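You operate a simulated robot arm through the tools that you are given. There is no shell and no other tool.

You are at the controls of a simulated robot arm. One attempt, no reset.

## Task
Boil the kettle on its base and set the red cup and the green tin on the tray.
Fine: wait till the kettle clicks off. Set down upright: cup, what you pick out.

It is judged by the outcome, as a careful person would: the job done as asked, and still so three seconds after it is handed in. It fails if anything else is knocked over, pushed out of place, dropped, spilled or broken.

## Robot
A 7-joint arm with a two-finger parallel gripper, fixed in place. Base frame: the origin is on the floor under the middle of its stand, x ahead of it, y to its left, z up; the work surface is at about z = 900. Units: mm, rad, N and s.
It reaches about 1524 mm from its shoulder. Its first joint turns from -2.601 to 2.601 rad. Payload 3.5 kg.
Tool frame: the origin (TCP) lies between the finger pads and is the grasp point; the fingertips stand 23 mm ahead of it; z points along the fingers, y is the line along which they close. The gripper opens to 94 mm. The fingers are 38 mm wide and 10 mm thick; the gripper's body (54 by 96 mm) begins 39 mm behind the TCP.
Orientation is that of the tool frame in the base frame, as a unit quaternion [x, y, z, w]. With the fingers straight down and closing along the base's y, the tool's x points along the base's -x, its y along +y and its z along -z.

## Interface
- The arm moves only by the tool servo_tool. Its argument "steps" is a list of rows, each an object (a shift or turn left out is 0, a gripper value left out holds the last) with "translation": the shift along the tool's x, y, z in mm, a list of three; "dr": the turn, a rotation vector about the tool's x, y, z in rad, a list of three; "grip": the gripper command, from -1 (shut) to 1 (fully open), values between in proportion. In form: [{"translation": [tx, ty, tz], "dr": [rx, ry, rz], "grip": grip}, ...]. A call has 1 to 20 rows; each row shifts and turns the commanded pose from where the row before left it, along the tool's axes as they then stand. Rows are played at 5 a second. More than 50 mm and 0.15 rad between two rows, or a gripper value outside its range, and nothing of the call is played. Where a pose cannot be reached the arm comes as near as it can. A force on the tool above 40 N (or 10 N above the force at the start of the call, whichever is more), or a blocked arm, ends the call early, and 0.2 s more pass. The fingers move at their own pace (about 153 mm/s each) and stop on an object; they squeeze with about 36 N. The grip force told is the motor's: it shows also when the fingers shut on nothing. Time passes only in rows, and 0.2 s behind the last, so rows that do not move let the fingers close. It gives the time, the measured TCP pose, the force on the tool (base axes), the opening and the grip force at its end, in the units of the frame above (readings bear some noise), with the torque about the TCP (base axes, N m) and any sound that the robot's microphone picked up.
- Cameras (640 x 400 px; columns grow to the right, rows downward): "scene" is fixed at [398, -649.8, 1614.5]; the picture's right is [-0.20, -0.98, 0.00], its down [-0.92, 0.19, -0.35] and it looks along [0.34, -0.07, -0.94] (base axes); focal length 321 px, centre (320, 200). "wrist" rides on the gripper at [86, 16, -74] in the tool frame; the picture's right is [-0.18, 0.98, 0.00], its down [-0.58, -0.11, -0.81] and it looks along [-0.79, -0.15, 0.59] (tool axes); focal length 243 px, centre (320, 200). There is no depth. A picture from a camera that has moved, and an enlarged one, comes with that camera's place and axes in the base frame and with its lens.
- snapshot(camera): a new picture of that camera. No time passes.
- inspect(camera, box): a new picture of the part [left, top, right, bottom] of that camera's present view, enlarged. No time passes.
- finish_job(): hands the job in; it is judged then, once.

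Nothing tells you positions but the pictures and the camera data. Unless the task says otherwise, let go and move clear before handing in.

The tools are called after "Emit:" as name(argument=value, ...) on one line, values as JSON. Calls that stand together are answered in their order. servo_tool: Moves the arm, as the interface text tells. Its arguments: {"type":"object","properties":{"steps":{"type":"array","items":{"type":"object","properties":{"translation":{"type":"array","items":{"type":"number"}},"dr":{"type":"array","items":{"type":"number"}},"grip":{"type":"number"}}}}},"required":["steps"]} The other tools are called the same way: snapshot (camera) takes a picture; inspect (camera, box) takes an enlarged picture of a part of a camera's view; finish_job () hands the job in.

At the start:

```text
time_s: 0.0
ee_pos: [792.5, -758.4, 1144.8]
orientation: [-0.001, 1.0, 0.0, 0.0]
wrist_force: [0.4, -0.1, -0.6]
torque: [0.04, -0.02, 0.05]
grip_width: 94.0
grip_force: 0.1
```

scene: 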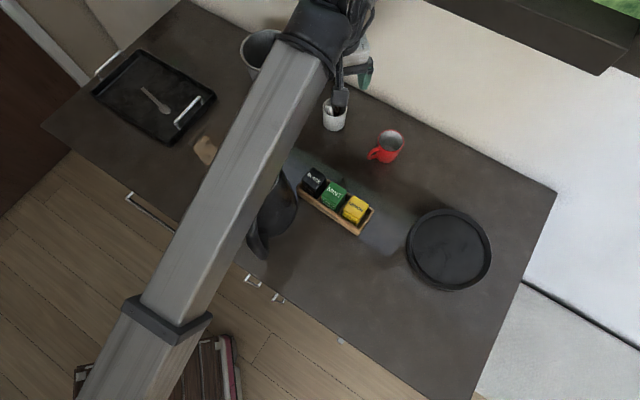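
wrist: 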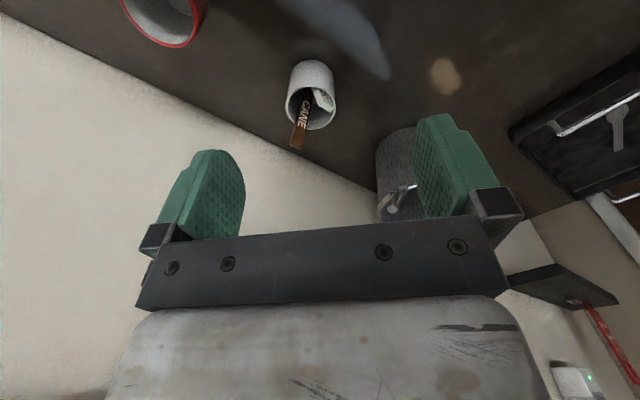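

I see a counter with a black tray with a spoon at left, a round black tray or plate at right, a red mug, a tea box with three tins, and something dark (perhaps the kettle) hidden behind the arm. I'll look closer first.

Emit:
inspect(camera="scene", box=[220, 20, 420, 145])

Emit:
inspect(camera="scene", box=[220, 140, 420, 265])

Emit:
inspect(camera="scene", box=[60, 30, 260, 155])

Emit:
inspect(camera="scene", box=[360, 180, 560, 305])

Emit:
inspect(camera="wrist", box=[0, 0, 640, 400])

```text
3.20 times, centred on (320, 82) of scene
camera zoom: at [398.0, -649.8, 1614.5], right [-0.2, -0.98, 0.0], down [-0.92, 0.19, -0.35], along [0.34, -0.07, -0.94], focal length 1027 px, centre (320, 576)
```

zoom: 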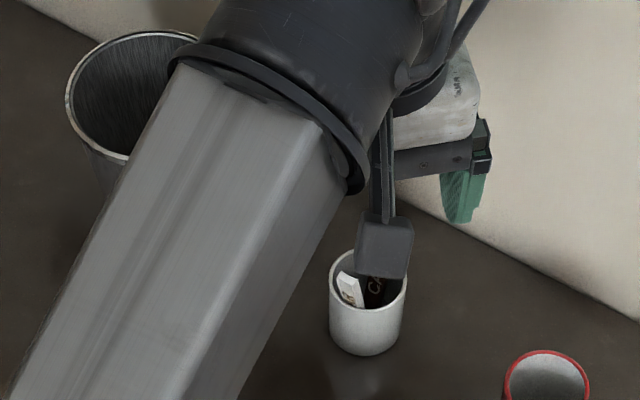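

```text
3.20 times, centred on (320, 202) of scene
camera zoom: at [398.0, -649.8, 1614.5], right [-0.2, -0.98, 0.0], down [-0.92, 0.19, -0.35], along [0.34, -0.07, -0.94], focal length 1027 px, centre (320, 192)
```

zoom: 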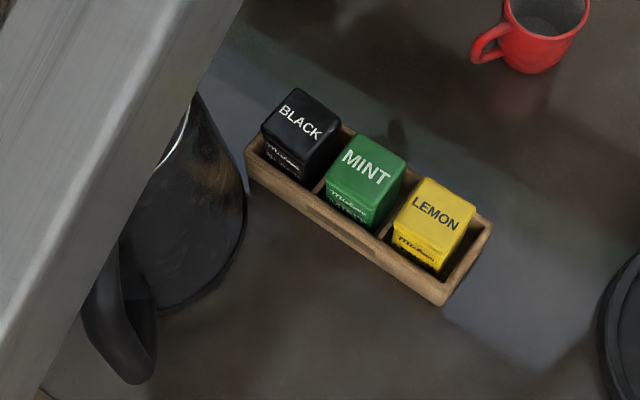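

```text
3.20 times, centred on (160, 92) of scene
camera zoom: at [398.0, -649.8, 1614.5], right [-0.2, -0.98, 0.0], down [-0.92, 0.19, -0.35], along [0.34, -0.07, -0.94], focal length 1027 px, centre (832, 544)
```

zoom: 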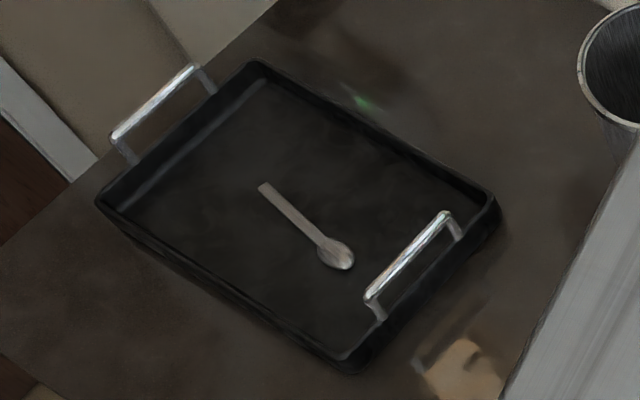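

```text
3.20 times, centred on (460, 242) of scene
camera zoom: at [398.0, -649.8, 1614.5], right [-0.2, -0.98, 0.0], down [-0.92, 0.19, -0.35], along [0.34, -0.07, -0.94], focal length 1027 px, centre (-128, 64)
```

zoom: 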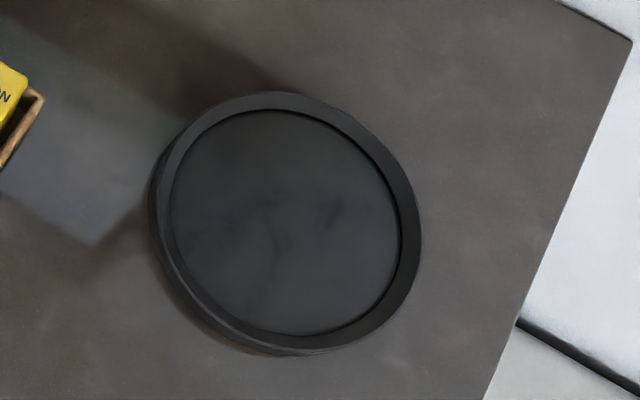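

```text
1.00 times, centred on (320, 200) of wrist (not enlarged: the box is as wide or as high as the picture)
camera zoom: at [706.1, -744.2, 1220.3], right [0.18, 0.98, 0.0], down [0.58, -0.11, 0.81], along [0.79, -0.15, -0.59], focal length 243 px, centre (320, 200)
```

zoom: 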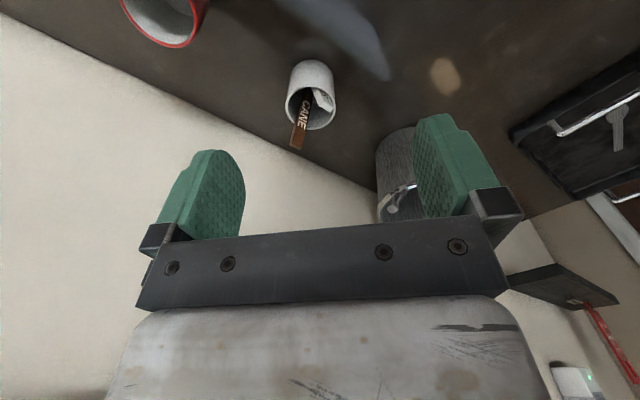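

The arm hides part of the counter, including the kettle. I'll raise the tool and pull it back to look at the kettle and its base.

Emit:
servo_tool(steps=[{"translation": [0, 0, -40]}, {"translation": [0, 0, -40]}, {"translation": [0, 0, -40]}, {"translation": [40, 0, 0]}, {"translation": [40, 0, 0]}, {"translation": [40, 0, 0]}, {"translation": [40, 0, 0]}, {"translation": [40, 0, 0]}, {"translation": [40, 0, 0]}, {"translation": [0, 0, 0]}])

Emit:
snapshot(camera="scene")

Emit:
snapshot(camera="wrist")

```text
time_s: 2.2
ee_pos: [559.9, -770.4, 1236.1]
orientation: [0.0, 1.0, -0.008, 0.006]
wrist_force: [-0.7, -0.5, 0.1]
torque: [-0.03, 0.0, -0.01]
grip_width: 93.9
grip_force: 0.1
out of reach, approached as far as the arm can: row 6, 7, 8, 9
```

```text
taken
```

scene: 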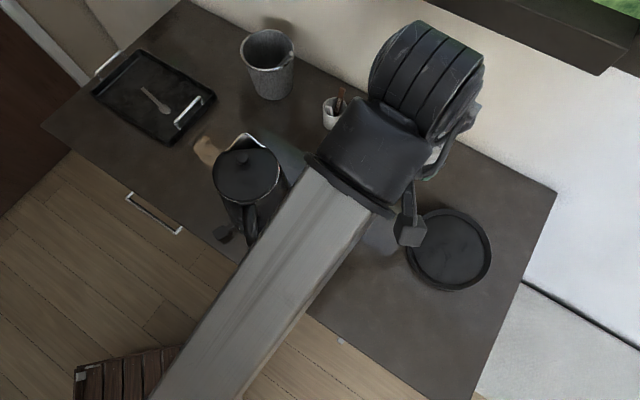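

```text
taken
camera wrist: at [473.5, -754.3, 1308.6], right [0.18, 0.98, -0.01], down [0.57, -0.1, 0.82], along [0.8, -0.16, -0.58], focal length 243 px, centre (320, 200)
```

wrist: 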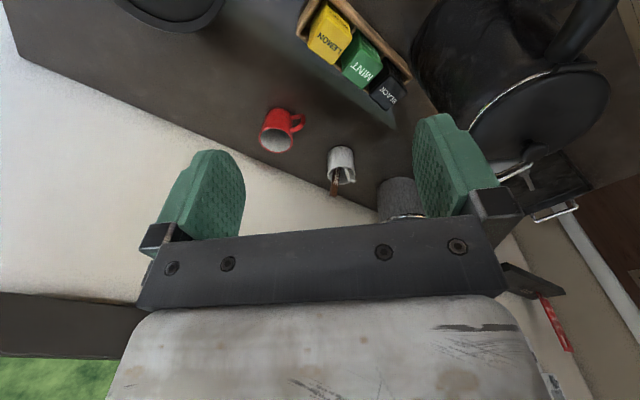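

Now the kettle shows at scene (247,180), with a metal bin or pot behind it. I'll zoom in on it to find the base and switch.

Emit:
inspect(camera="scene", box=[170, 110, 330, 260])

Emit:
inspect(camera="wrist", box=[380, 0, 640, 180])

Emit:
inspect(camera="scene", box=[220, 15, 380, 135])

```text
2.67 times, centred on (250, 185) of scene
camera zoom: at [398.0, -649.8, 1614.5], right [-0.2, -0.98, 0.0], down [-0.92, 0.19, -0.35], along [0.34, -0.07, -0.94], focal length 856 px, centre (507, 240)
```

zoom: 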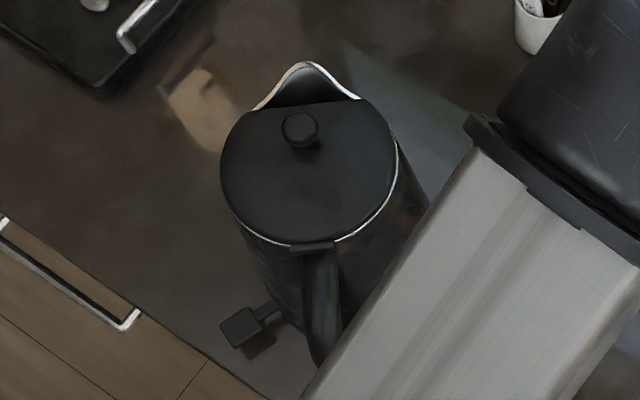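

```text
2.22 times, centred on (510, 90) of wrist
camera zoom: at [473.5, -754.3, 1308.6], right [0.18, 0.98, -0.01], down [0.57, -0.1, 0.82], along [0.8, -0.16, -0.58], focal length 539 px, centre (-102, 444)
```

zoom: 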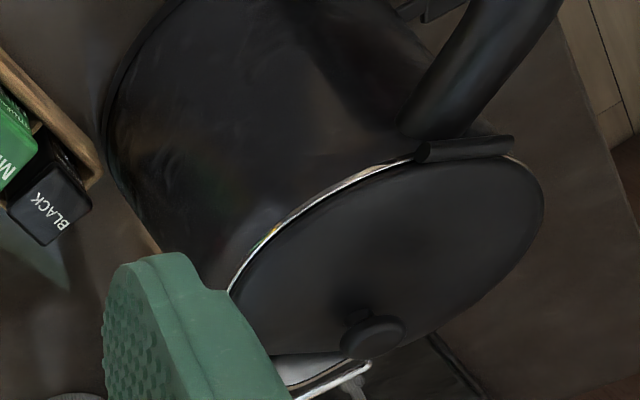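

```text
3.33 times, centred on (300, 75) of scene
camera zoom: at [398.0, -649.8, 1614.5], right [-0.2, -0.98, 0.0], down [-0.92, 0.19, -0.35], along [0.34, -0.07, -0.94], focal length 1070 px, centre (387, 617)
```

zoom: 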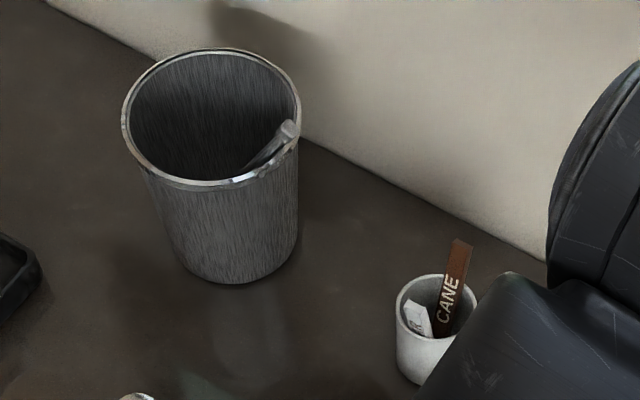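

The kettle stands at roughly (663,-566) with its lid near z 1090. A small paddle sticks out low at about (619,-467). I'll swing the tool to the +y side and turn it to see the kettle, base and paddle from the side.

Emit:
servo_tool(steps=[{"translation": [0, 40, 0], "dr": [0, 0, 0.1]}, {"translation": [0, 40, 0], "dr": [0, 0, 0.1]}, {"translation": [0, 40, 0], "dr": [0, 0, 0.1]}, {"translation": [0, 40, 0], "dr": [0, 0, 0.1]}])

Emit:
snapshot(camera="scene")

Emit:
snapshot(camera="wrist")

```text
time_s: 2.9
ee_pos: [573.7, -696.8, 1211.3]
orientation: [0.093, 0.996, -0.009, 0.007]
wrist_force: [-8.6, -17.6, -3.4]
torque: [1.41, -1.32, 1.85]
grip_width: 94.0
grip_force: 0.0
out of reach, approached as far as the arm can: row 1, 2, 3
stopped in row 3: the force on the tool passed its limit at 92 N (the readings are from after the stop); the commanded pose is now the measured one
```

```text
taken
```

scene: 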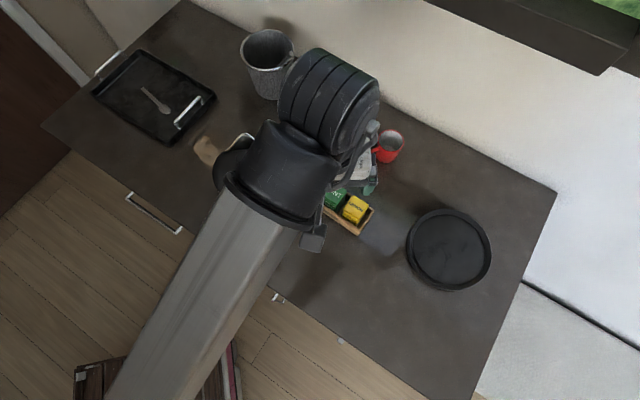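

```text
taken
camera wrist: at [492.0, -664.9, 1283.9], right [0.36, 0.93, -0.01], down [0.54, -0.2, 0.82], along [0.76, -0.3, -0.58], focal length 243 px, centre (320, 200)
```

wrist: 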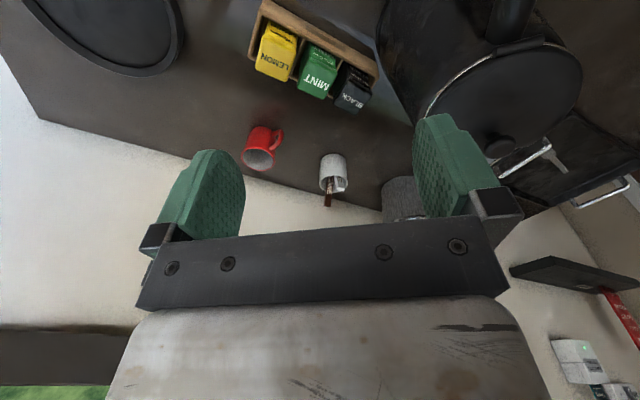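

The call stopped on a force spike, though nothing looks displaced in the pictures. I'll hold still and check that the force settles.

Emit:
servo_tool(steps=[{"translation": [0, 0, 0]}, {"translation": [0, 0, 0]}])

Emit:
inspect(camera="scene", box=[180, 40, 440, 300])

```text
time_s: 3.5
ee_pos: [575.0, -697.2, 1211.0]
orientation: [0.094, 0.995, -0.009, 0.006]
wrist_force: [-16.9, -23.6, -11.2]
torque: [1.73, -2.57, 2.76]
grip_width: 94.2
grip_force: 0.1
```

```text
1.54 times, centred on (310, 170) of scene
camera zoom: at [398.0, -649.8, 1614.5], right [-0.2, -0.98, 0.0], down [-0.92, 0.19, -0.35], along [0.34, -0.07, -0.94], focal length 494 px, centre (335, 246)
```

zoom: 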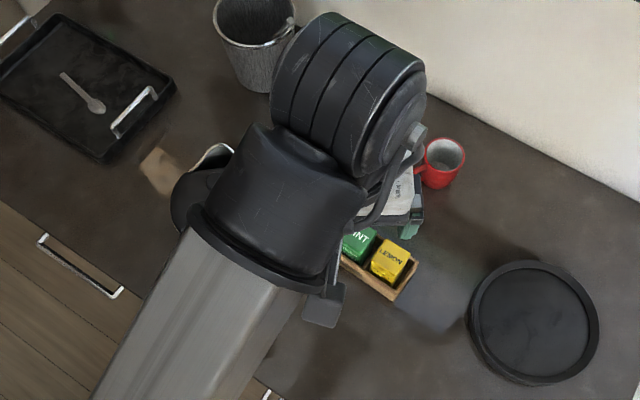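

The steady force suggests the wrist camera bracket is pressed against the arm's own forearm, since the wrist is folded too far. I'll move outward and a little lower to relieve it.

Emit:
servo_tool(steps=[{"translation": [-12, -10, 0]}, {"translation": [-20, -16, 0]}, {"translation": [-30, -25, 0]}, {"translation": [0, 0, 0]}])

```text
time_s: 4.5
ee_pos: [625.5, -758.7, 1211.7]
orientation: [0.095, 0.995, -0.008, 0.006]
wrist_force: [-0.2, 0.1, -0.2]
torque: [-0.03, 0.0, 0.02]
grip_width: 94.0
grip_force: 0.0
```

The contact is gone. I'll move out over the counter between the kettle and the pot, then rotate the tool so the camera bracket faces away from the forearm.

Emit:
servo_tool(steps=[{"translation": [-24, 31, 5]}, {"translation": [-24, 31, 5]}, {"translation": [-24, 31, 5]}, {"translation": [-24, 31, 5]}, {"translation": [-24, 31, 5]}, {"translation": [-24, 31, 5]}, {"translation": [0, 0, 0]}])

Emit:
snapshot(camera="scene")

Emit:
snapshot(camera="wrist")

```text
time_s: 4.9
ee_pos: [651.6, -736.1, 1207.9]
orientation: [0.086, 0.996, -0.011, 0.005]
wrist_force: [-4.5, -9.7, -2.4]
torque: [0.79, -0.74, 1.07]
grip_width: 94.2
grip_force: 0.2
stopped in row 2: the force on the tool passed its limit at 60 N (the readings are from after the stop); the commanded pose is now the measured one
```

```text
taken
```

scene: 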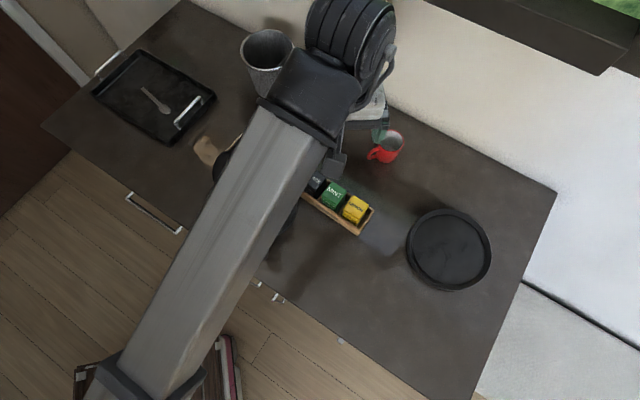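

```text
taken
camera wrist: at [569.3, -704.2, 1281.5], right [0.35, 0.94, -0.02], down [0.55, -0.19, 0.82], along [0.76, -0.29, -0.58], focal length 243 px, centre (320, 200)
```

wrist: 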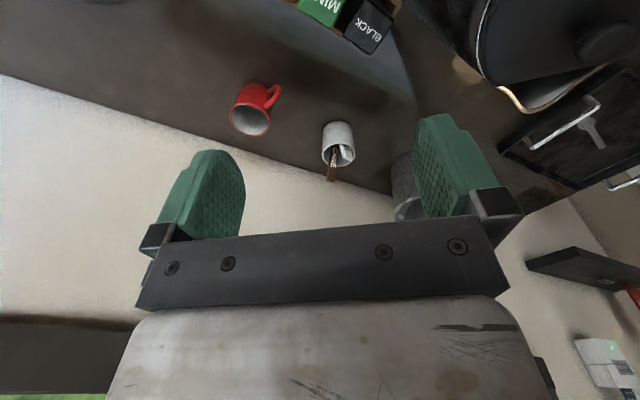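

The bracket touched the forearm again, so the camera should turn the other way, away from the forearm toward -y. I'll rotate about tool z in the negative sense and back off slightly.

Emit:
servo_tool(steps=[{"translation": [-8, -8, 0], "dr": [0, 0, -0.1]}, {"translation": [0, 0, 0], "dr": [0, 0, -0.12]}, {"translation": [0, 0, 0], "dr": [0, 0, -0.14]}, {"translation": [0, 0, 0], "dr": [0, 0, -0.14]}, {"translation": [0, 0, 0], "dr": [0, 0, -0.14]}, {"translation": [0, 0, 0], "dr": [0, 0, -0.14]}, {"translation": [0, 0, 0], "dr": [0, 0, -0.14]}, {"translation": [0, 0, 0], "dr": [0, 0, -0.14]}, {"translation": [0, 0, 0]}])

Emit:
snapshot(camera="scene")

Emit:
snapshot(camera="wrist")

```text
time_s: 6.9
ee_pos: [658.5, -743.8, 1208.8]
orientation: [-0.43, 0.903, -0.011, 0.001]
wrist_force: [-0.7, 0.5, 0.0]
torque: [0.0, 0.02, -0.01]
grip_width: 93.9
grip_force: 0.0
```

```text
taken
```

scene: 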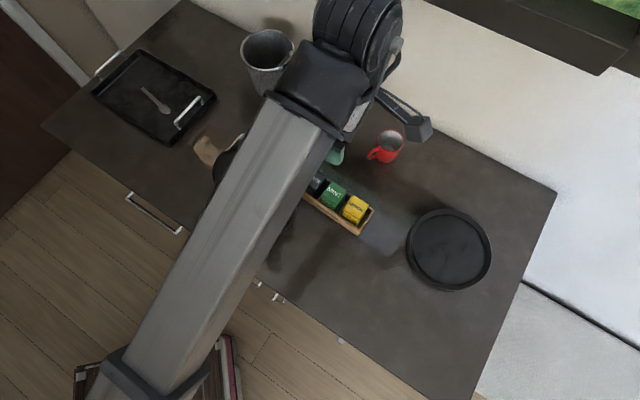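

```text
taken
camera wrist: at [591.3, -800.4, 1284.0], right [-0.65, 0.76, -0.02], down [0.44, 0.4, 0.8], along [0.62, 0.51, -0.6], focal length 243 px, centre (320, 200)
```

wrist: 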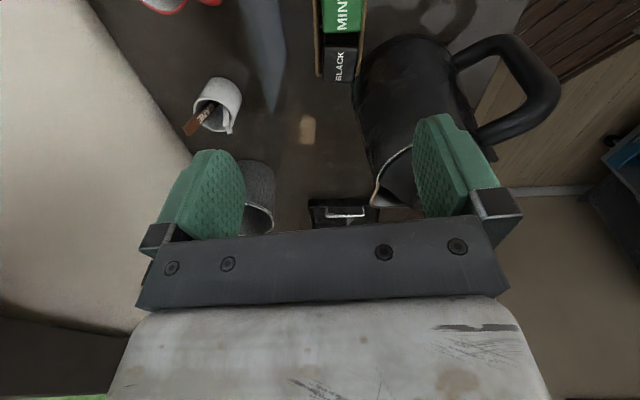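

The kettle with its handle is now in the wrist view. I'll zoom in on its foot to see whether it sits on a base.

Emit:
inspect(camera="wrist", box=[300, 0, 600, 190])

Emit:
inspect(camera="scene", box=[180, 110, 320, 200])

```text
2.11 times, centred on (450, 95) of wrist
camera zoom: at [591.3, -800.4, 1284.0], right [-0.65, 0.76, -0.02], down [0.44, 0.4, 0.8], along [0.62, 0.51, -0.6], focal length 511 px, centre (46, 421)
```

zoom: 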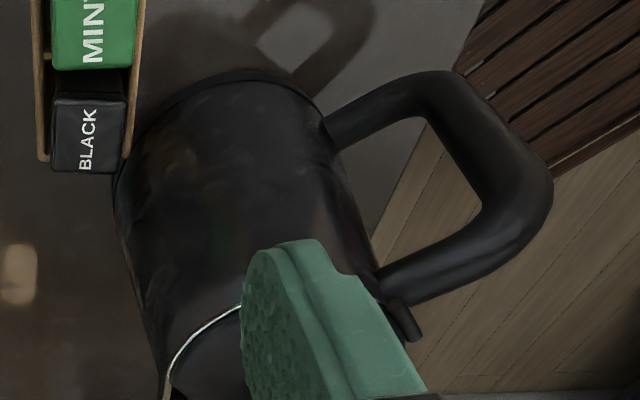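

```text
4.44 times, centred on (250, 155) of scene
camera zoom: at [398.0, -649.8, 1614.5], right [-0.2, -0.98, 0.0], down [-0.92, 0.19, -0.35], along [0.34, -0.07, -0.94], focal length 1426 px, centre (631, 400)
```

zoom: 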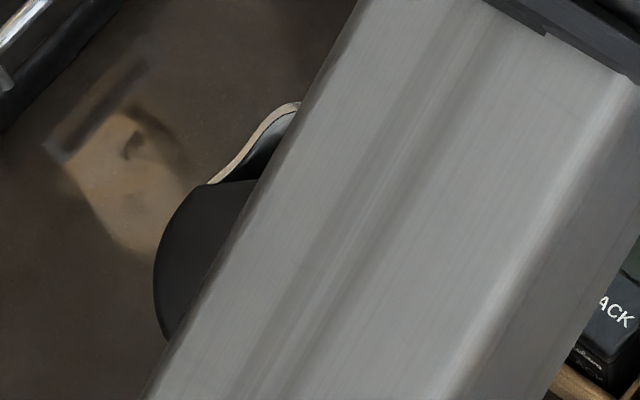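

I want a closer look at the round disc, the rectangular tray and the items, using tight zooms from the scene camera.

Emit:
inspect(camera="scene", box=[400, 200, 500, 300])

Emit:
inspect(camera="scene", box=[300, 160, 420, 240])

Emit:
inspect(camera="scene", box=[80, 40, 230, 150])

```text
4.00 times, centred on (450, 250) of scene
camera zoom: at [398.0, -649.8, 1614.5], right [-0.2, -0.98, 0.0], down [-0.92, 0.19, -0.35], along [0.34, -0.07, -0.94], focal length 1284 px, centre (-200, 0)
```

zoom: 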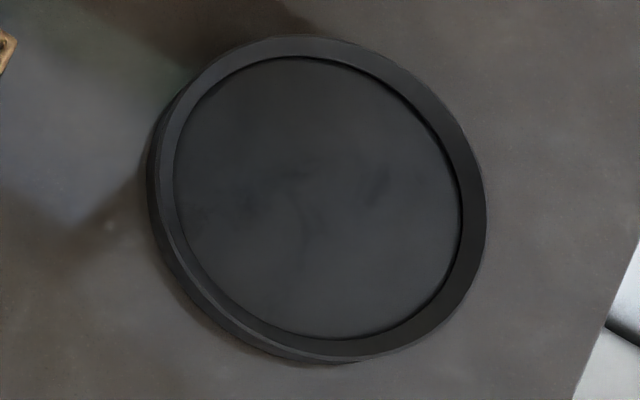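

```text
5.00 times, centred on (360, 200) of scene
camera zoom: at [398.0, -649.8, 1614.5], right [-0.2, -0.98, 0.0], down [-0.92, 0.19, -0.35], along [0.34, -0.07, -0.94], focal length 1605 px, centre (120, 200)
```

zoom: 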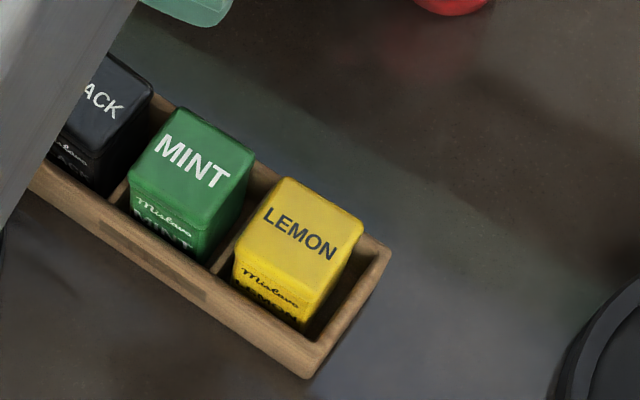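

```text
3.64 times, centred on (155, 95) of scene
camera zoom: at [398.0, -649.8, 1614.5], right [-0.2, -0.98, 0.0], down [-0.92, 0.19, -0.35], along [0.34, -0.07, -0.94], focal length 1167 px, centre (920, 582)
```

zoom: 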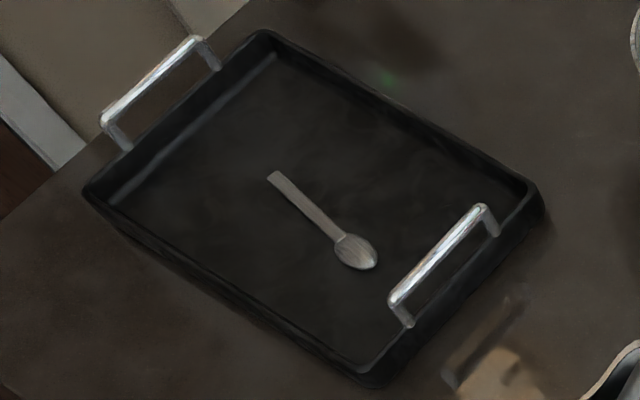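

The disc has a raised rim and an inner width of about 160 mm, close to the kettle's foot, so it could be the kettle's base. I'll move the arm off toward -y to get a clear scene view of the kettle's foot and paddle.

Emit:
servo_tool(steps=[{"translation": [36, 2, 7]}, {"translation": [36, 2, 7]}, {"translation": [36, 2, 7]}, {"translation": [36, 2, 7]}, {"translation": [30, 0, 0]}, {"translation": [0, 0, 0]}])

Emit:
snapshot(camera="scene")

Emit:
snapshot(camera="wrist")

```text
time_s: 8.3
ee_pos: [543.4, -875.5, 1181.8]
orientation: [-0.428, 0.904, -0.011, 0.0]
wrist_force: [0.7, -0.1, 0.0]
torque: [0.02, 0.0, -0.03]
grip_width: 94.1
grip_force: 0.1
```

```text
taken
```

scene: 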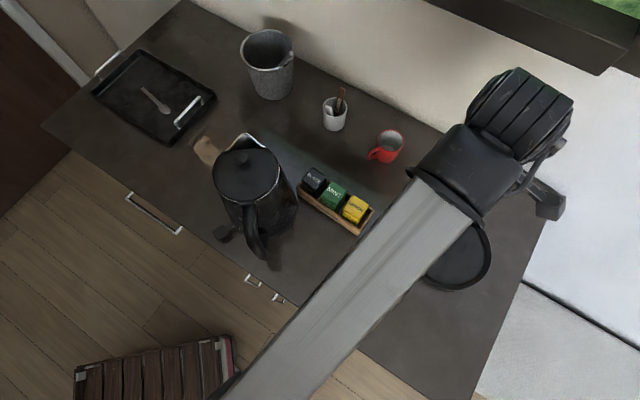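

```text
taken
camera wrist: at [475.4, -931.3, 1257.4], right [-0.65, 0.76, -0.02], down [0.44, 0.4, 0.8], along [0.62, 0.51, -0.6], focal length 243 px, centre (320, 200)
```

wrist: 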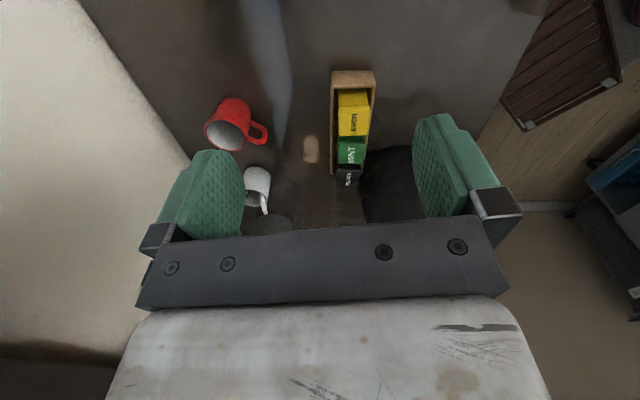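

Emit:
inspect(camera="scene", box=[195, 125, 315, 270])

Emit:
inspect(camera="scene", box=[205, 210, 265, 260])

Emit:
inspect(camera="scene", box=[250, 190, 310, 240])

```text
2.76 times, centred on (255, 198) of scene
camera zoom: at [398.0, -649.8, 1614.5], right [-0.2, -0.98, 0.0], down [-0.92, 0.19, -0.35], along [0.34, -0.07, -0.94], focal length 885 px, centre (499, 207)
```

zoom: 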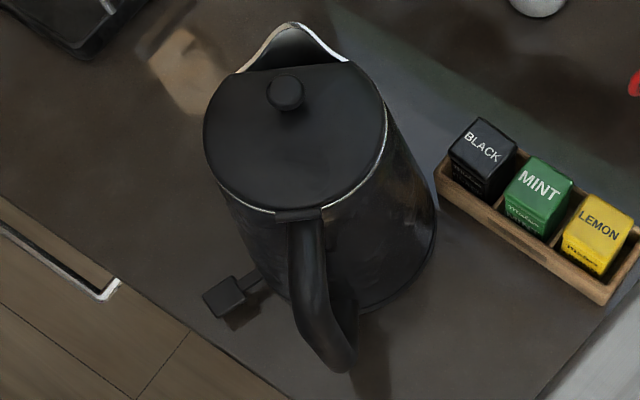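

```text
8.00 times, centred on (235, 235) of scene
camera zoom: at [398.0, -649.8, 1614.5], right [-0.2, -0.98, 0.0], down [-0.92, 0.19, -0.35], along [0.34, -0.07, -0.94], focal length 2568 px, centre (1000, -80)
```

zoom: 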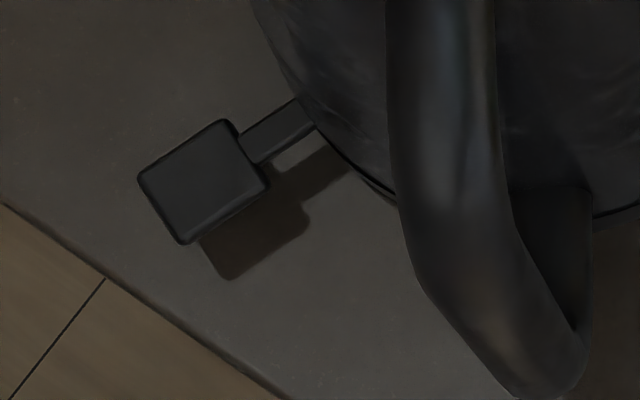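

```text
8.00 times, centred on (280, 215) of scene
camera zoom: at [398.0, -649.8, 1614.5], right [-0.2, -0.98, 0.0], down [-0.92, 0.19, -0.35], along [0.34, -0.07, -0.94], focal length 2568 px, centre (640, 80)
```

zoom: 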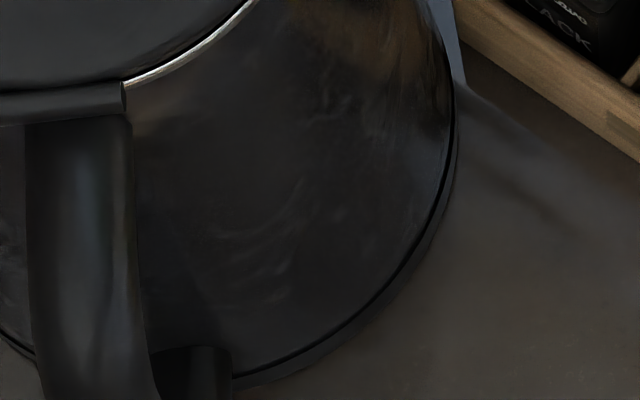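

The kettle's foot has a groove line with a thin ring below it, and the paddle floats just above the counter. I need a side view from the paddle side, so I'll go lower over free counter and swing the bracket past the forearm there, where there is more room.

Emit:
servo_tool(steps=[{"translation": [-10, -25, 34]}, {"translation": [-10, -25, 34]}, {"translation": [-10, -25, 34]}, {"dr": [0, 0, 0.12]}, {"dr": [0, 0, 0.12]}, {"dr": [0, 0, 0.12]}, {"dr": [0, 0, 0.12]}, {"dr": [0, 0, 0.12]}, {"dr": [0, 0, 0.12]}, {"dr": [0, 0, 0.12]}, {"dr": [0, 0, 0.12]}, {"dr": [0, 0, 0.12]}, {"dr": [0, 0, 0.12]}, {"dr": [0, 0, 0.12]}, {"dr": [0, 0, 0.12]}, {"dr": [0, 0, 0.12]}, {"dr": [0, 0, 0.12]}, {"dr": [0, 0, 0.12]}, {"dr": [0, 0, 0.12]}])

Emit:
snapshot(camera="scene")

Emit:
snapshot(camera="wrist")

```text
time_s: 12.3
ee_pos: [622.4, -900.0, 1081.2]
orientation: [0.496, 0.868, -0.005, 0.008]
wrist_force: [-0.1, -0.9, -0.9]
torque: [-0.02, 0.03, 0.01]
grip_width: 94.1
grip_force: 0.0
```

```text
taken
```

scene: 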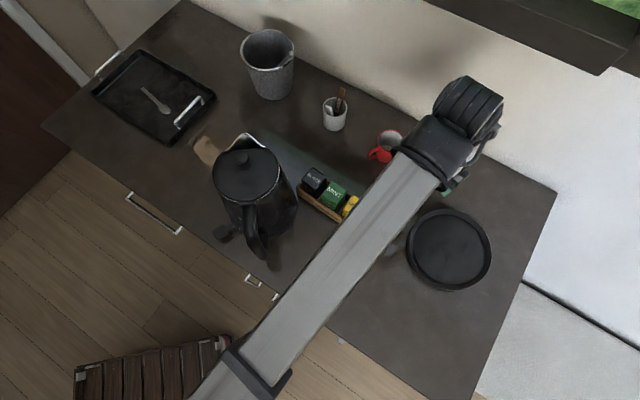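

```text
taken
camera wrist: at [590.2, -817.5, 1154.0], right [0.94, 0.34, 0.0], down [0.19, -0.54, 0.82], along [0.28, -0.77, -0.57], focal length 243 px, centre (320, 200)
```

wrist: 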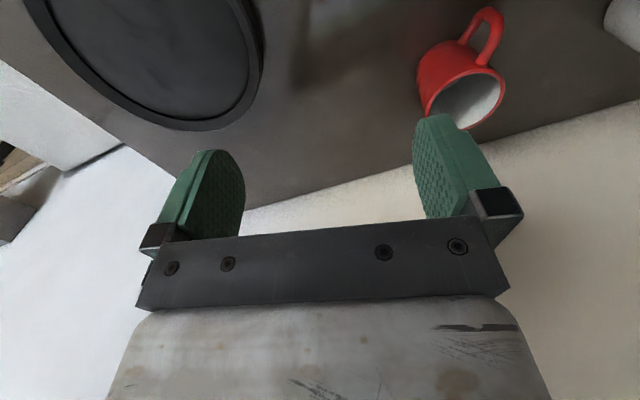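

Rotation past the forearm worked here without contact. I'll zoom on the disc from this angle, then continue rotating.

Emit:
inspect(camera="wrist", box=[10, 0, 270, 150])

Emit:
servo_tool(steps=[{"dr": [0, 0, 0.12]}, {"dr": [0, 0, 0.12]}, {"dr": [0, 0, 0.12]}, {"dr": [0, 0, 0.12]}, {"dr": [0, 0, 0.12]}, {"dr": [0, 0, 0.12]}, {"dr": [0, 0, 0.12]}, {"dr": [0, 0, 0.12]}, {"dr": [0, 0, 0.12]}, {"dr": [0, 0, 0.12]}, {"dr": [0, 0, 0.12]}, {"translation": [0, 0, 0]}])

Emit:
snapshot(camera="wrist")

```text
2.46 times, centred on (140, 75) of wrist
camera zoom: at [590.2, -817.5, 1154.0], right [0.94, 0.34, 0.0], down [0.19, -0.54, 0.82], along [0.28, -0.77, -0.57], focal length 597 px, centre (763, 508)
```

zoom: 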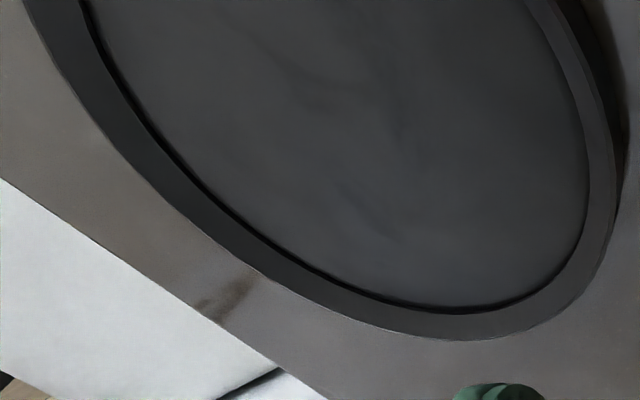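

```text
time_s: 14.9
ee_pos: [620.9, -900.5, 1080.7]
orientation: [0.924, 0.382, 0.001, 0.012]
wrist_force: [-0.3, 0.5, -0.3]
torque: [0.01, -0.01, 0.0]
grip_width: 93.9
grip_force: 0.0
```

```text
taken
camera wrist: at [693.2, -850.7, 1155.8], right [0.56, -0.83, 0.02], down [-0.5, -0.32, 0.81], along [-0.66, -0.47, -0.59], focal length 243 px, centre (320, 200)
```

wrist: 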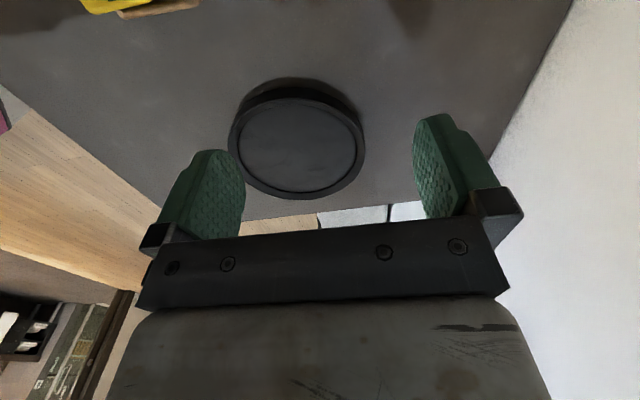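

Emit:
inspect(camera="wrist", box=[220, 60, 380, 210])

```text
2.67 times, centred on (300, 135) of wrist
camera zoom: at [693.2, -850.7, 1155.8], right [0.56, -0.83, 0.02], down [-0.5, -0.32, 0.81], along [-0.66, -0.47, -0.59], focal length 647 px, centre (373, 373)
```

zoom: 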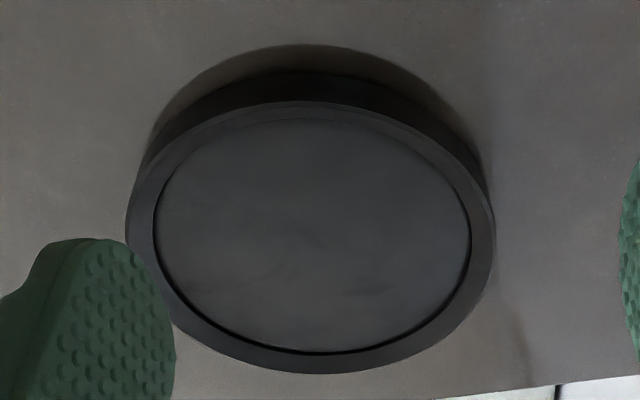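

The disc is a plain ring-rimmed plate about 15–20 mm high with no connector visible, so I still need the kettle's foot up close. I'll raise the tool and swing around to the far +y side of the kettle, with the camera facing back at it.

Emit:
servo_tool(steps=[{"translation": [0, 0, -37]}, {"translation": [0, 0, -37]}, {"translation": [0, 0, -36]}, {"translation": [45, -2, 0]}, {"translation": [45, -2, 0]}, {"translation": [45, -2, 0]}, {"translation": [45, -3, 0]}, {"translation": [45, -3, 0]}, {"translation": [44, -3, 0]}, {"translation": [39, -27, 0]}, {"translation": [39, -27, 0]}, {"translation": [39, -27, 0]}, {"translation": [39, -27, 0]}, {"translation": [39, -27, 0]}, {"translation": [39, -27, 0]}, {"translation": [0, 0, 0]}])

Emit:
snapshot(camera="scene")

Emit:
snapshot(camera="wrist")

```text
time_s: 18.3
ee_pos: [848.9, -417.6, 1182.5]
orientation: [0.924, 0.383, 0.0, 0.011]
wrist_force: [-0.5, -0.8, 0.0]
torque: [-0.02, 0.03, -0.01]
grip_width: 94.3
grip_force: 0.1
```

```text
taken
```

scene: 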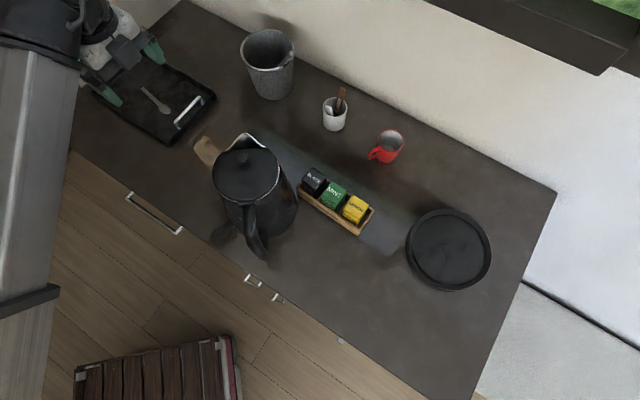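

```text
taken
camera wrist: at [921.8, -367.3, 1258.0], right [0.56, -0.82, 0.02], down [-0.5, -0.32, 0.81], along [-0.66, -0.47, -0.59], focal length 243 px, centre (320, 200)
```

wrist: 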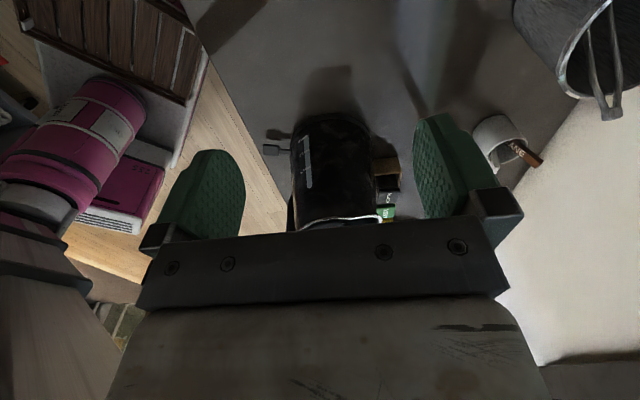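

Now the paddle side of the kettle is in view, and the body carries something like a water gauge. I'll zoom in on it.

Emit:
inspect(camera="wrist", box=[250, 90, 420, 230])

Emit:
inspect(camera="wrist", box=[255, 100, 335, 170])

Emit:
inspect(camera="scene", box=[190, 130, 310, 270])

```text
2.86 times, centred on (335, 160) of wrist
camera zoom: at [921.8, -367.3, 1258.0], right [0.56, -0.82, 0.02], down [-0.5, -0.32, 0.81], along [-0.66, -0.47, -0.59], focal length 693 px, centre (277, 314)
```

zoom: 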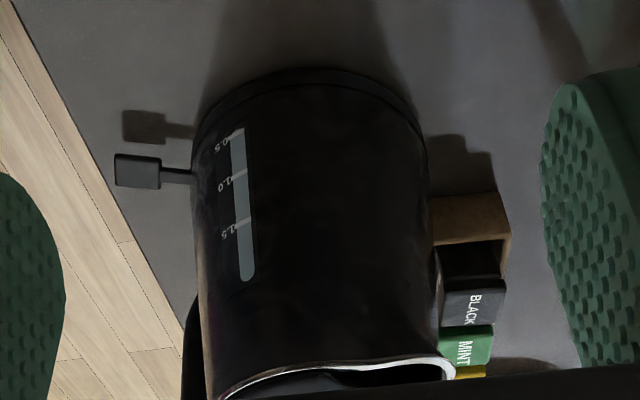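

```text
5.71 times, centred on (295, 135) of wrist
camera zoom: at [921.8, -367.3, 1258.0], right [0.56, -0.82, 0.02], down [-0.5, -0.32, 0.81], along [-0.66, -0.47, -0.59], focal length 1386 px, centre (463, 571)
```

zoom: 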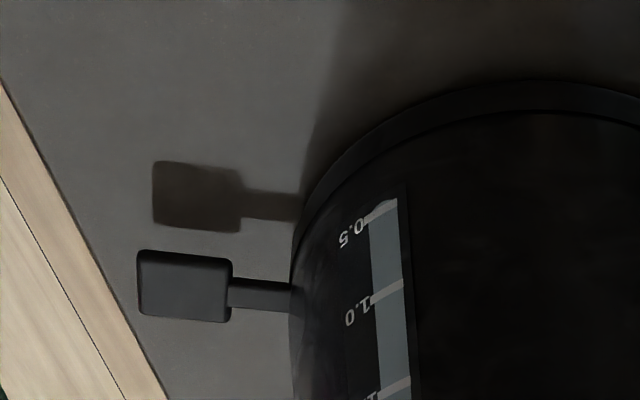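

```text
2.86 times, centred on (250, 200) of scene
camera zoom: at [398.0, -649.8, 1614.5], right [-0.2, -0.98, 0.0], down [-0.92, 0.19, -0.35], along [0.34, -0.07, -0.94], focal length 917 px, centre (520, 200)
```

zoom: 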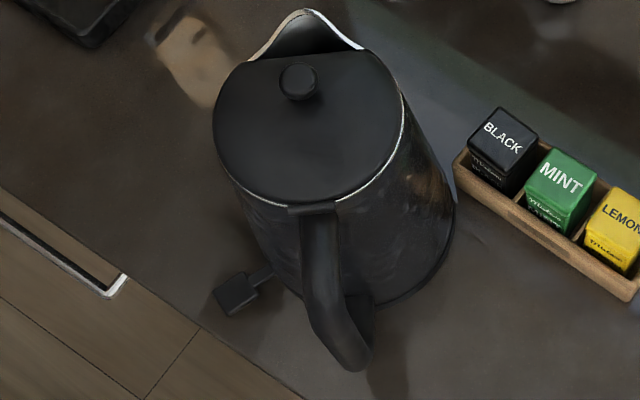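

The paddle is mounted on the kettle's own body at about z 940, and a gauge shows the water level. I'll get lower and closer to see whether the ring under it is a separate base.

Emit:
servo_tool(steps=[{"translation": [-16, -9, 32]}, {"translation": [-16, -9, 32]}, {"translation": [-16, -9, 32]}, {"translation": [-16, -9, 32]}, {"translation": [0, 0, 0]}])

Emit:
snapshot(camera="wrist")

Emit:
inspect(camera="wrist", box=[220, 20, 420, 145])

Emit:
snapshot(camera="scene")

```text
time_s: 19.5
ee_pos: [779.9, -440.3, 1056.0]
orientation: [0.924, 0.382, 0.002, 0.011]
wrist_force: [0.0, -0.5, -0.1]
torque: [0.0, 0.0, 0.0]
grip_width: 93.9
grip_force: 0.0
```

```text
taken
camera wrist: at [852.1, -390.5, 1130.4], right [0.57, -0.82, 0.02], down [-0.5, -0.32, 0.81], along [-0.66, -0.47, -0.59], focal length 243 px, centre (320, 200)
```

wrist: 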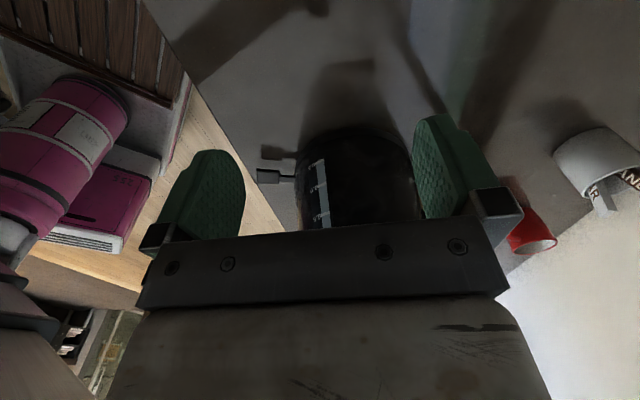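

```text
3.20 times, centred on (320, 82) of wrist
camera zoom: at [852.1, -390.5, 1130.4], right [0.57, -0.82, 0.02], down [-0.5, -0.32, 0.81], along [-0.66, -0.47, -0.59], focal length 776 px, centre (320, 576)
```

zoom: 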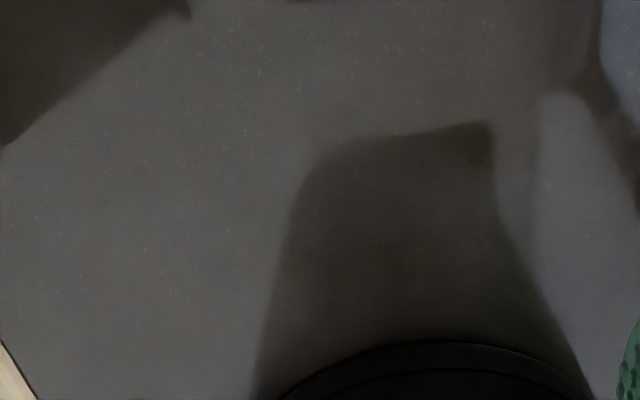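

```text
taken
```

scene: 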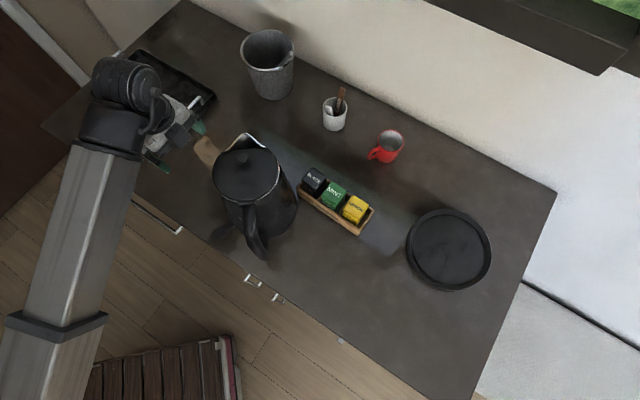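

Emit:
inspect(camera="wrist", box=[250, 115, 370, 235])

Emit:
inspect(camera="wrist", box=[300, 115, 430, 190])

Emit:
inspect(camera="wrist", box=[290, 150, 350, 230])

```text
3.33 times, centred on (310, 175) of wrist
camera zoom: at [852.1, -390.5, 1130.4], right [0.57, -0.82, 0.02], down [-0.5, -0.32, 0.81], along [-0.66, -0.47, -0.59], focal length 809 px, centre (353, 283)
```

zoom: 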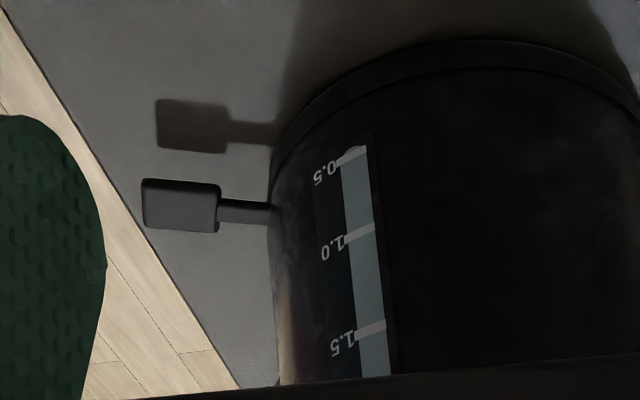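

```text
4.92 times, centred on (365, 152) of wrist
camera zoom: at [852.1, -390.5, 1130.4], right [0.57, -0.82, 0.02], down [-0.5, -0.32, 0.81], along [-0.66, -0.47, -0.59], focal length 1194 px, centre (98, 434)
```

zoom: 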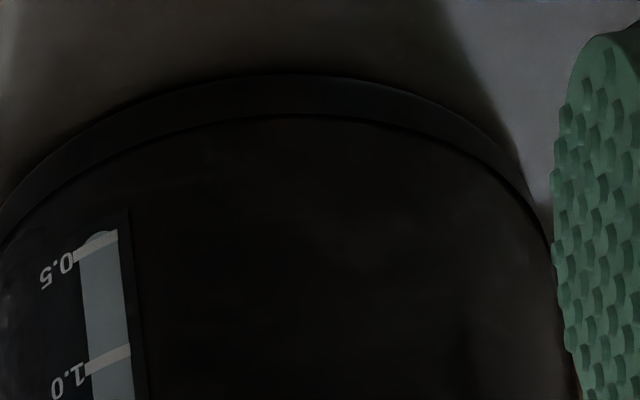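

```text
5.00 times, centred on (320, 190) of wrist
camera zoom: at [852.1, -390.5, 1130.4], right [0.57, -0.82, 0.02], down [-0.5, -0.32, 0.81], along [-0.66, -0.47, -0.59], focal length 1213 px, centre (320, 250)
```

zoom: 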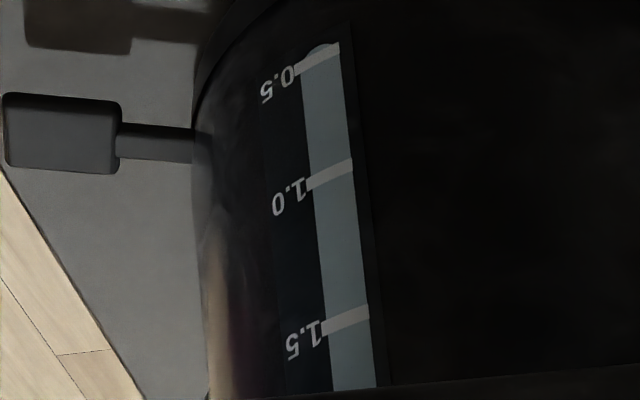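

The ring under the body reads as the kettle's foot or a matching base. Pressing the paddle is a harmless way to find out. I'll close the fingers and move around to hover beside the paddle, which I put at about (619,-472,919).

Emit:
servo_tool(steps=[{"translation": [-9, -33, 0], "grip": -1}, {"translation": [-9, -33, 0]}, {"translation": [-9, -33, 0]}, {"translation": [-32, -25, 0]}, {"translation": [-32, -25, 0]}, {"translation": [0, 0, 0]}])

Emit:
snapshot(camera="scene")

```text
time_s: 20.9
ee_pos: [610.9, -398.3, 1054.8]
orientation: [0.924, 0.383, 0.001, 0.011]
wrist_force: [-0.4, 0.1, 0.7]
torque: [0.01, -0.01, 0.0]
grip_width: 0.0
grip_force: 35.9
```

```text
taken
```

scene: 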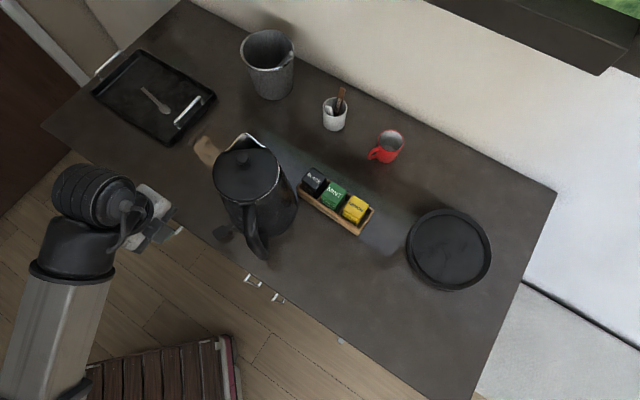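

The arm reaches here without contact. Next I'll turn the bracket to about 90° and lean the hand away from the kettle so the gripper body clears it when pressing.

Emit:
servo_tool(steps=[{"dr": [0, 0, -0.13]}, {"dr": [0, 0, -0.13]}, {"dr": [0, 0, -0.13]}, {"dr": [0, 0, -0.13]}, {"dr": [0, 0, -0.13]}, {"dr": [0, 0, -0.135]}, {"dr": [-0.048, -0.088, 0]}, {"dr": [-0.048, -0.088, 0]}, {"dr": [-0.048, -0.088, 0]}, {"translation": [0, 0, 0]}])

Emit:
snapshot(camera="scene")

Emit:
snapshot(camera="wrist")

```text
time_s: 23.1
ee_pos: [611.0, -399.1, 1054.3]
orientation: [0.698, 0.698, -0.046, 0.153]
wrist_force: [0.2, 0.3, -0.3]
torque: [0.03, -0.04, -0.01]
grip_width: 0.0
grip_force: 35.6
```

```text
taken
```

scene: 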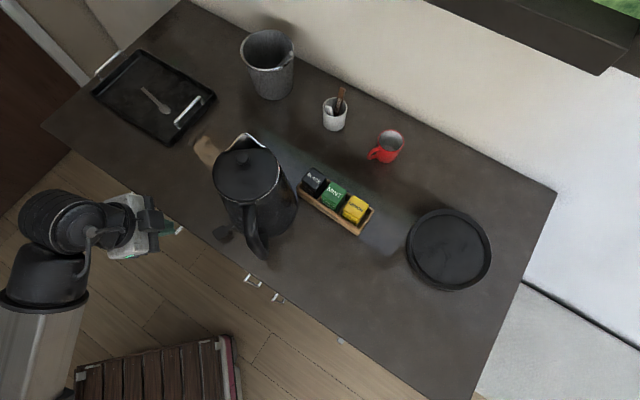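

```text
taken
camera wrist: at [618.0, -296.0, 1102.7], right [0.97, -0.15, 0.2], down [-0.24, -0.34, 0.91], along [-0.07, -0.93, -0.36], focal length 243 px, centre (320, 200)
```

wrist: 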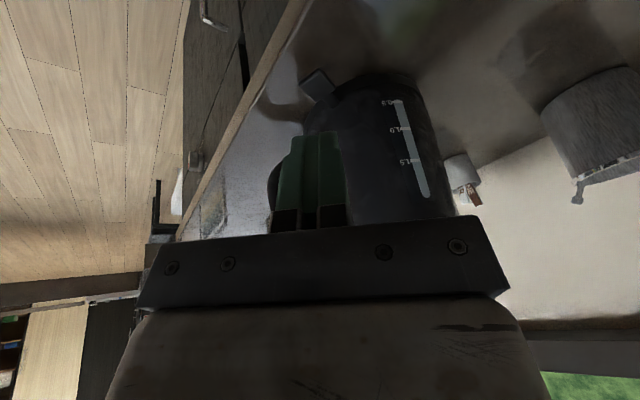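

This gives a good side view of the kettle, gauge and paddle. I'll zoom in on the foot and gauge.

Emit:
inspect(camera="wrist", box=[290, 60, 450, 160])

Emit:
inspect(camera="wrist", box=[290, 60, 350, 120])

Emit:
inspect(camera="wrist", box=[360, 80, 450, 210])

```text
4.00 times, centred on (370, 110) of wrist
camera zoom: at [618.0, -296.0, 1102.7], right [0.97, -0.15, 0.2], down [-0.24, -0.34, 0.91], along [-0.07, -0.93, -0.36], focal length 970 px, centre (120, 560)
```

zoom: 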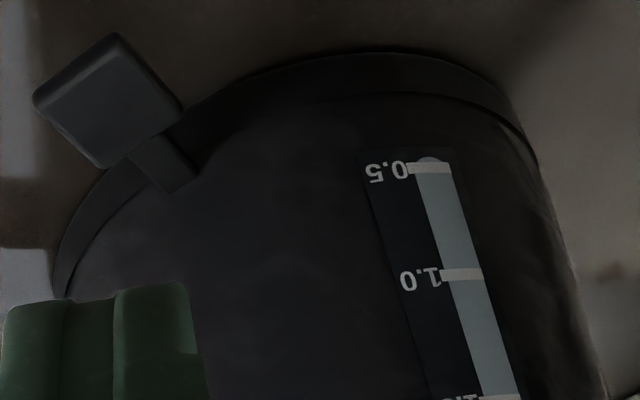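

```text
6.67 times, centred on (320, 90) of wrist
camera zoom: at [618.0, -296.0, 1102.7], right [0.97, -0.15, 0.2], down [-0.24, -0.34, 0.91], along [-0.07, -0.93, -0.36], focal length 1618 px, centre (320, 933)
```

zoom: 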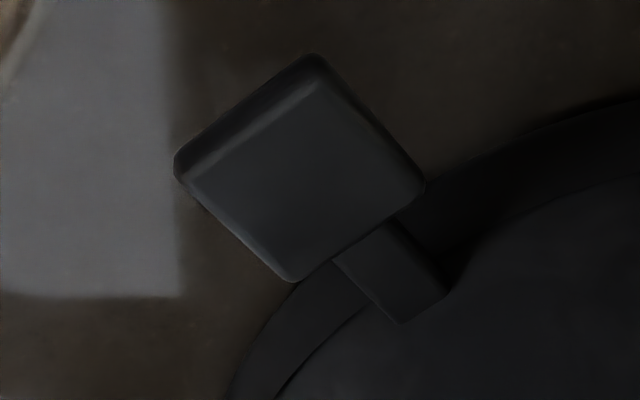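

```text
3.08 times, centred on (405, 145) of wrist
camera zoom: at [618.0, -296.0, 1102.7], right [0.97, -0.15, 0.2], down [-0.24, -0.34, 0.91], along [-0.07, -0.93, -0.36], focal length 746 px, centre (58, 369)
```

zoom: 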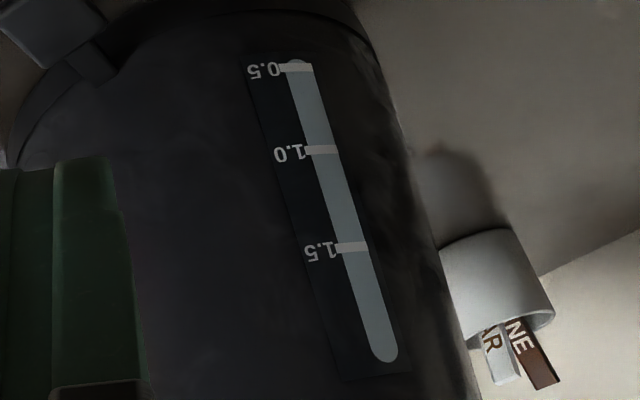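

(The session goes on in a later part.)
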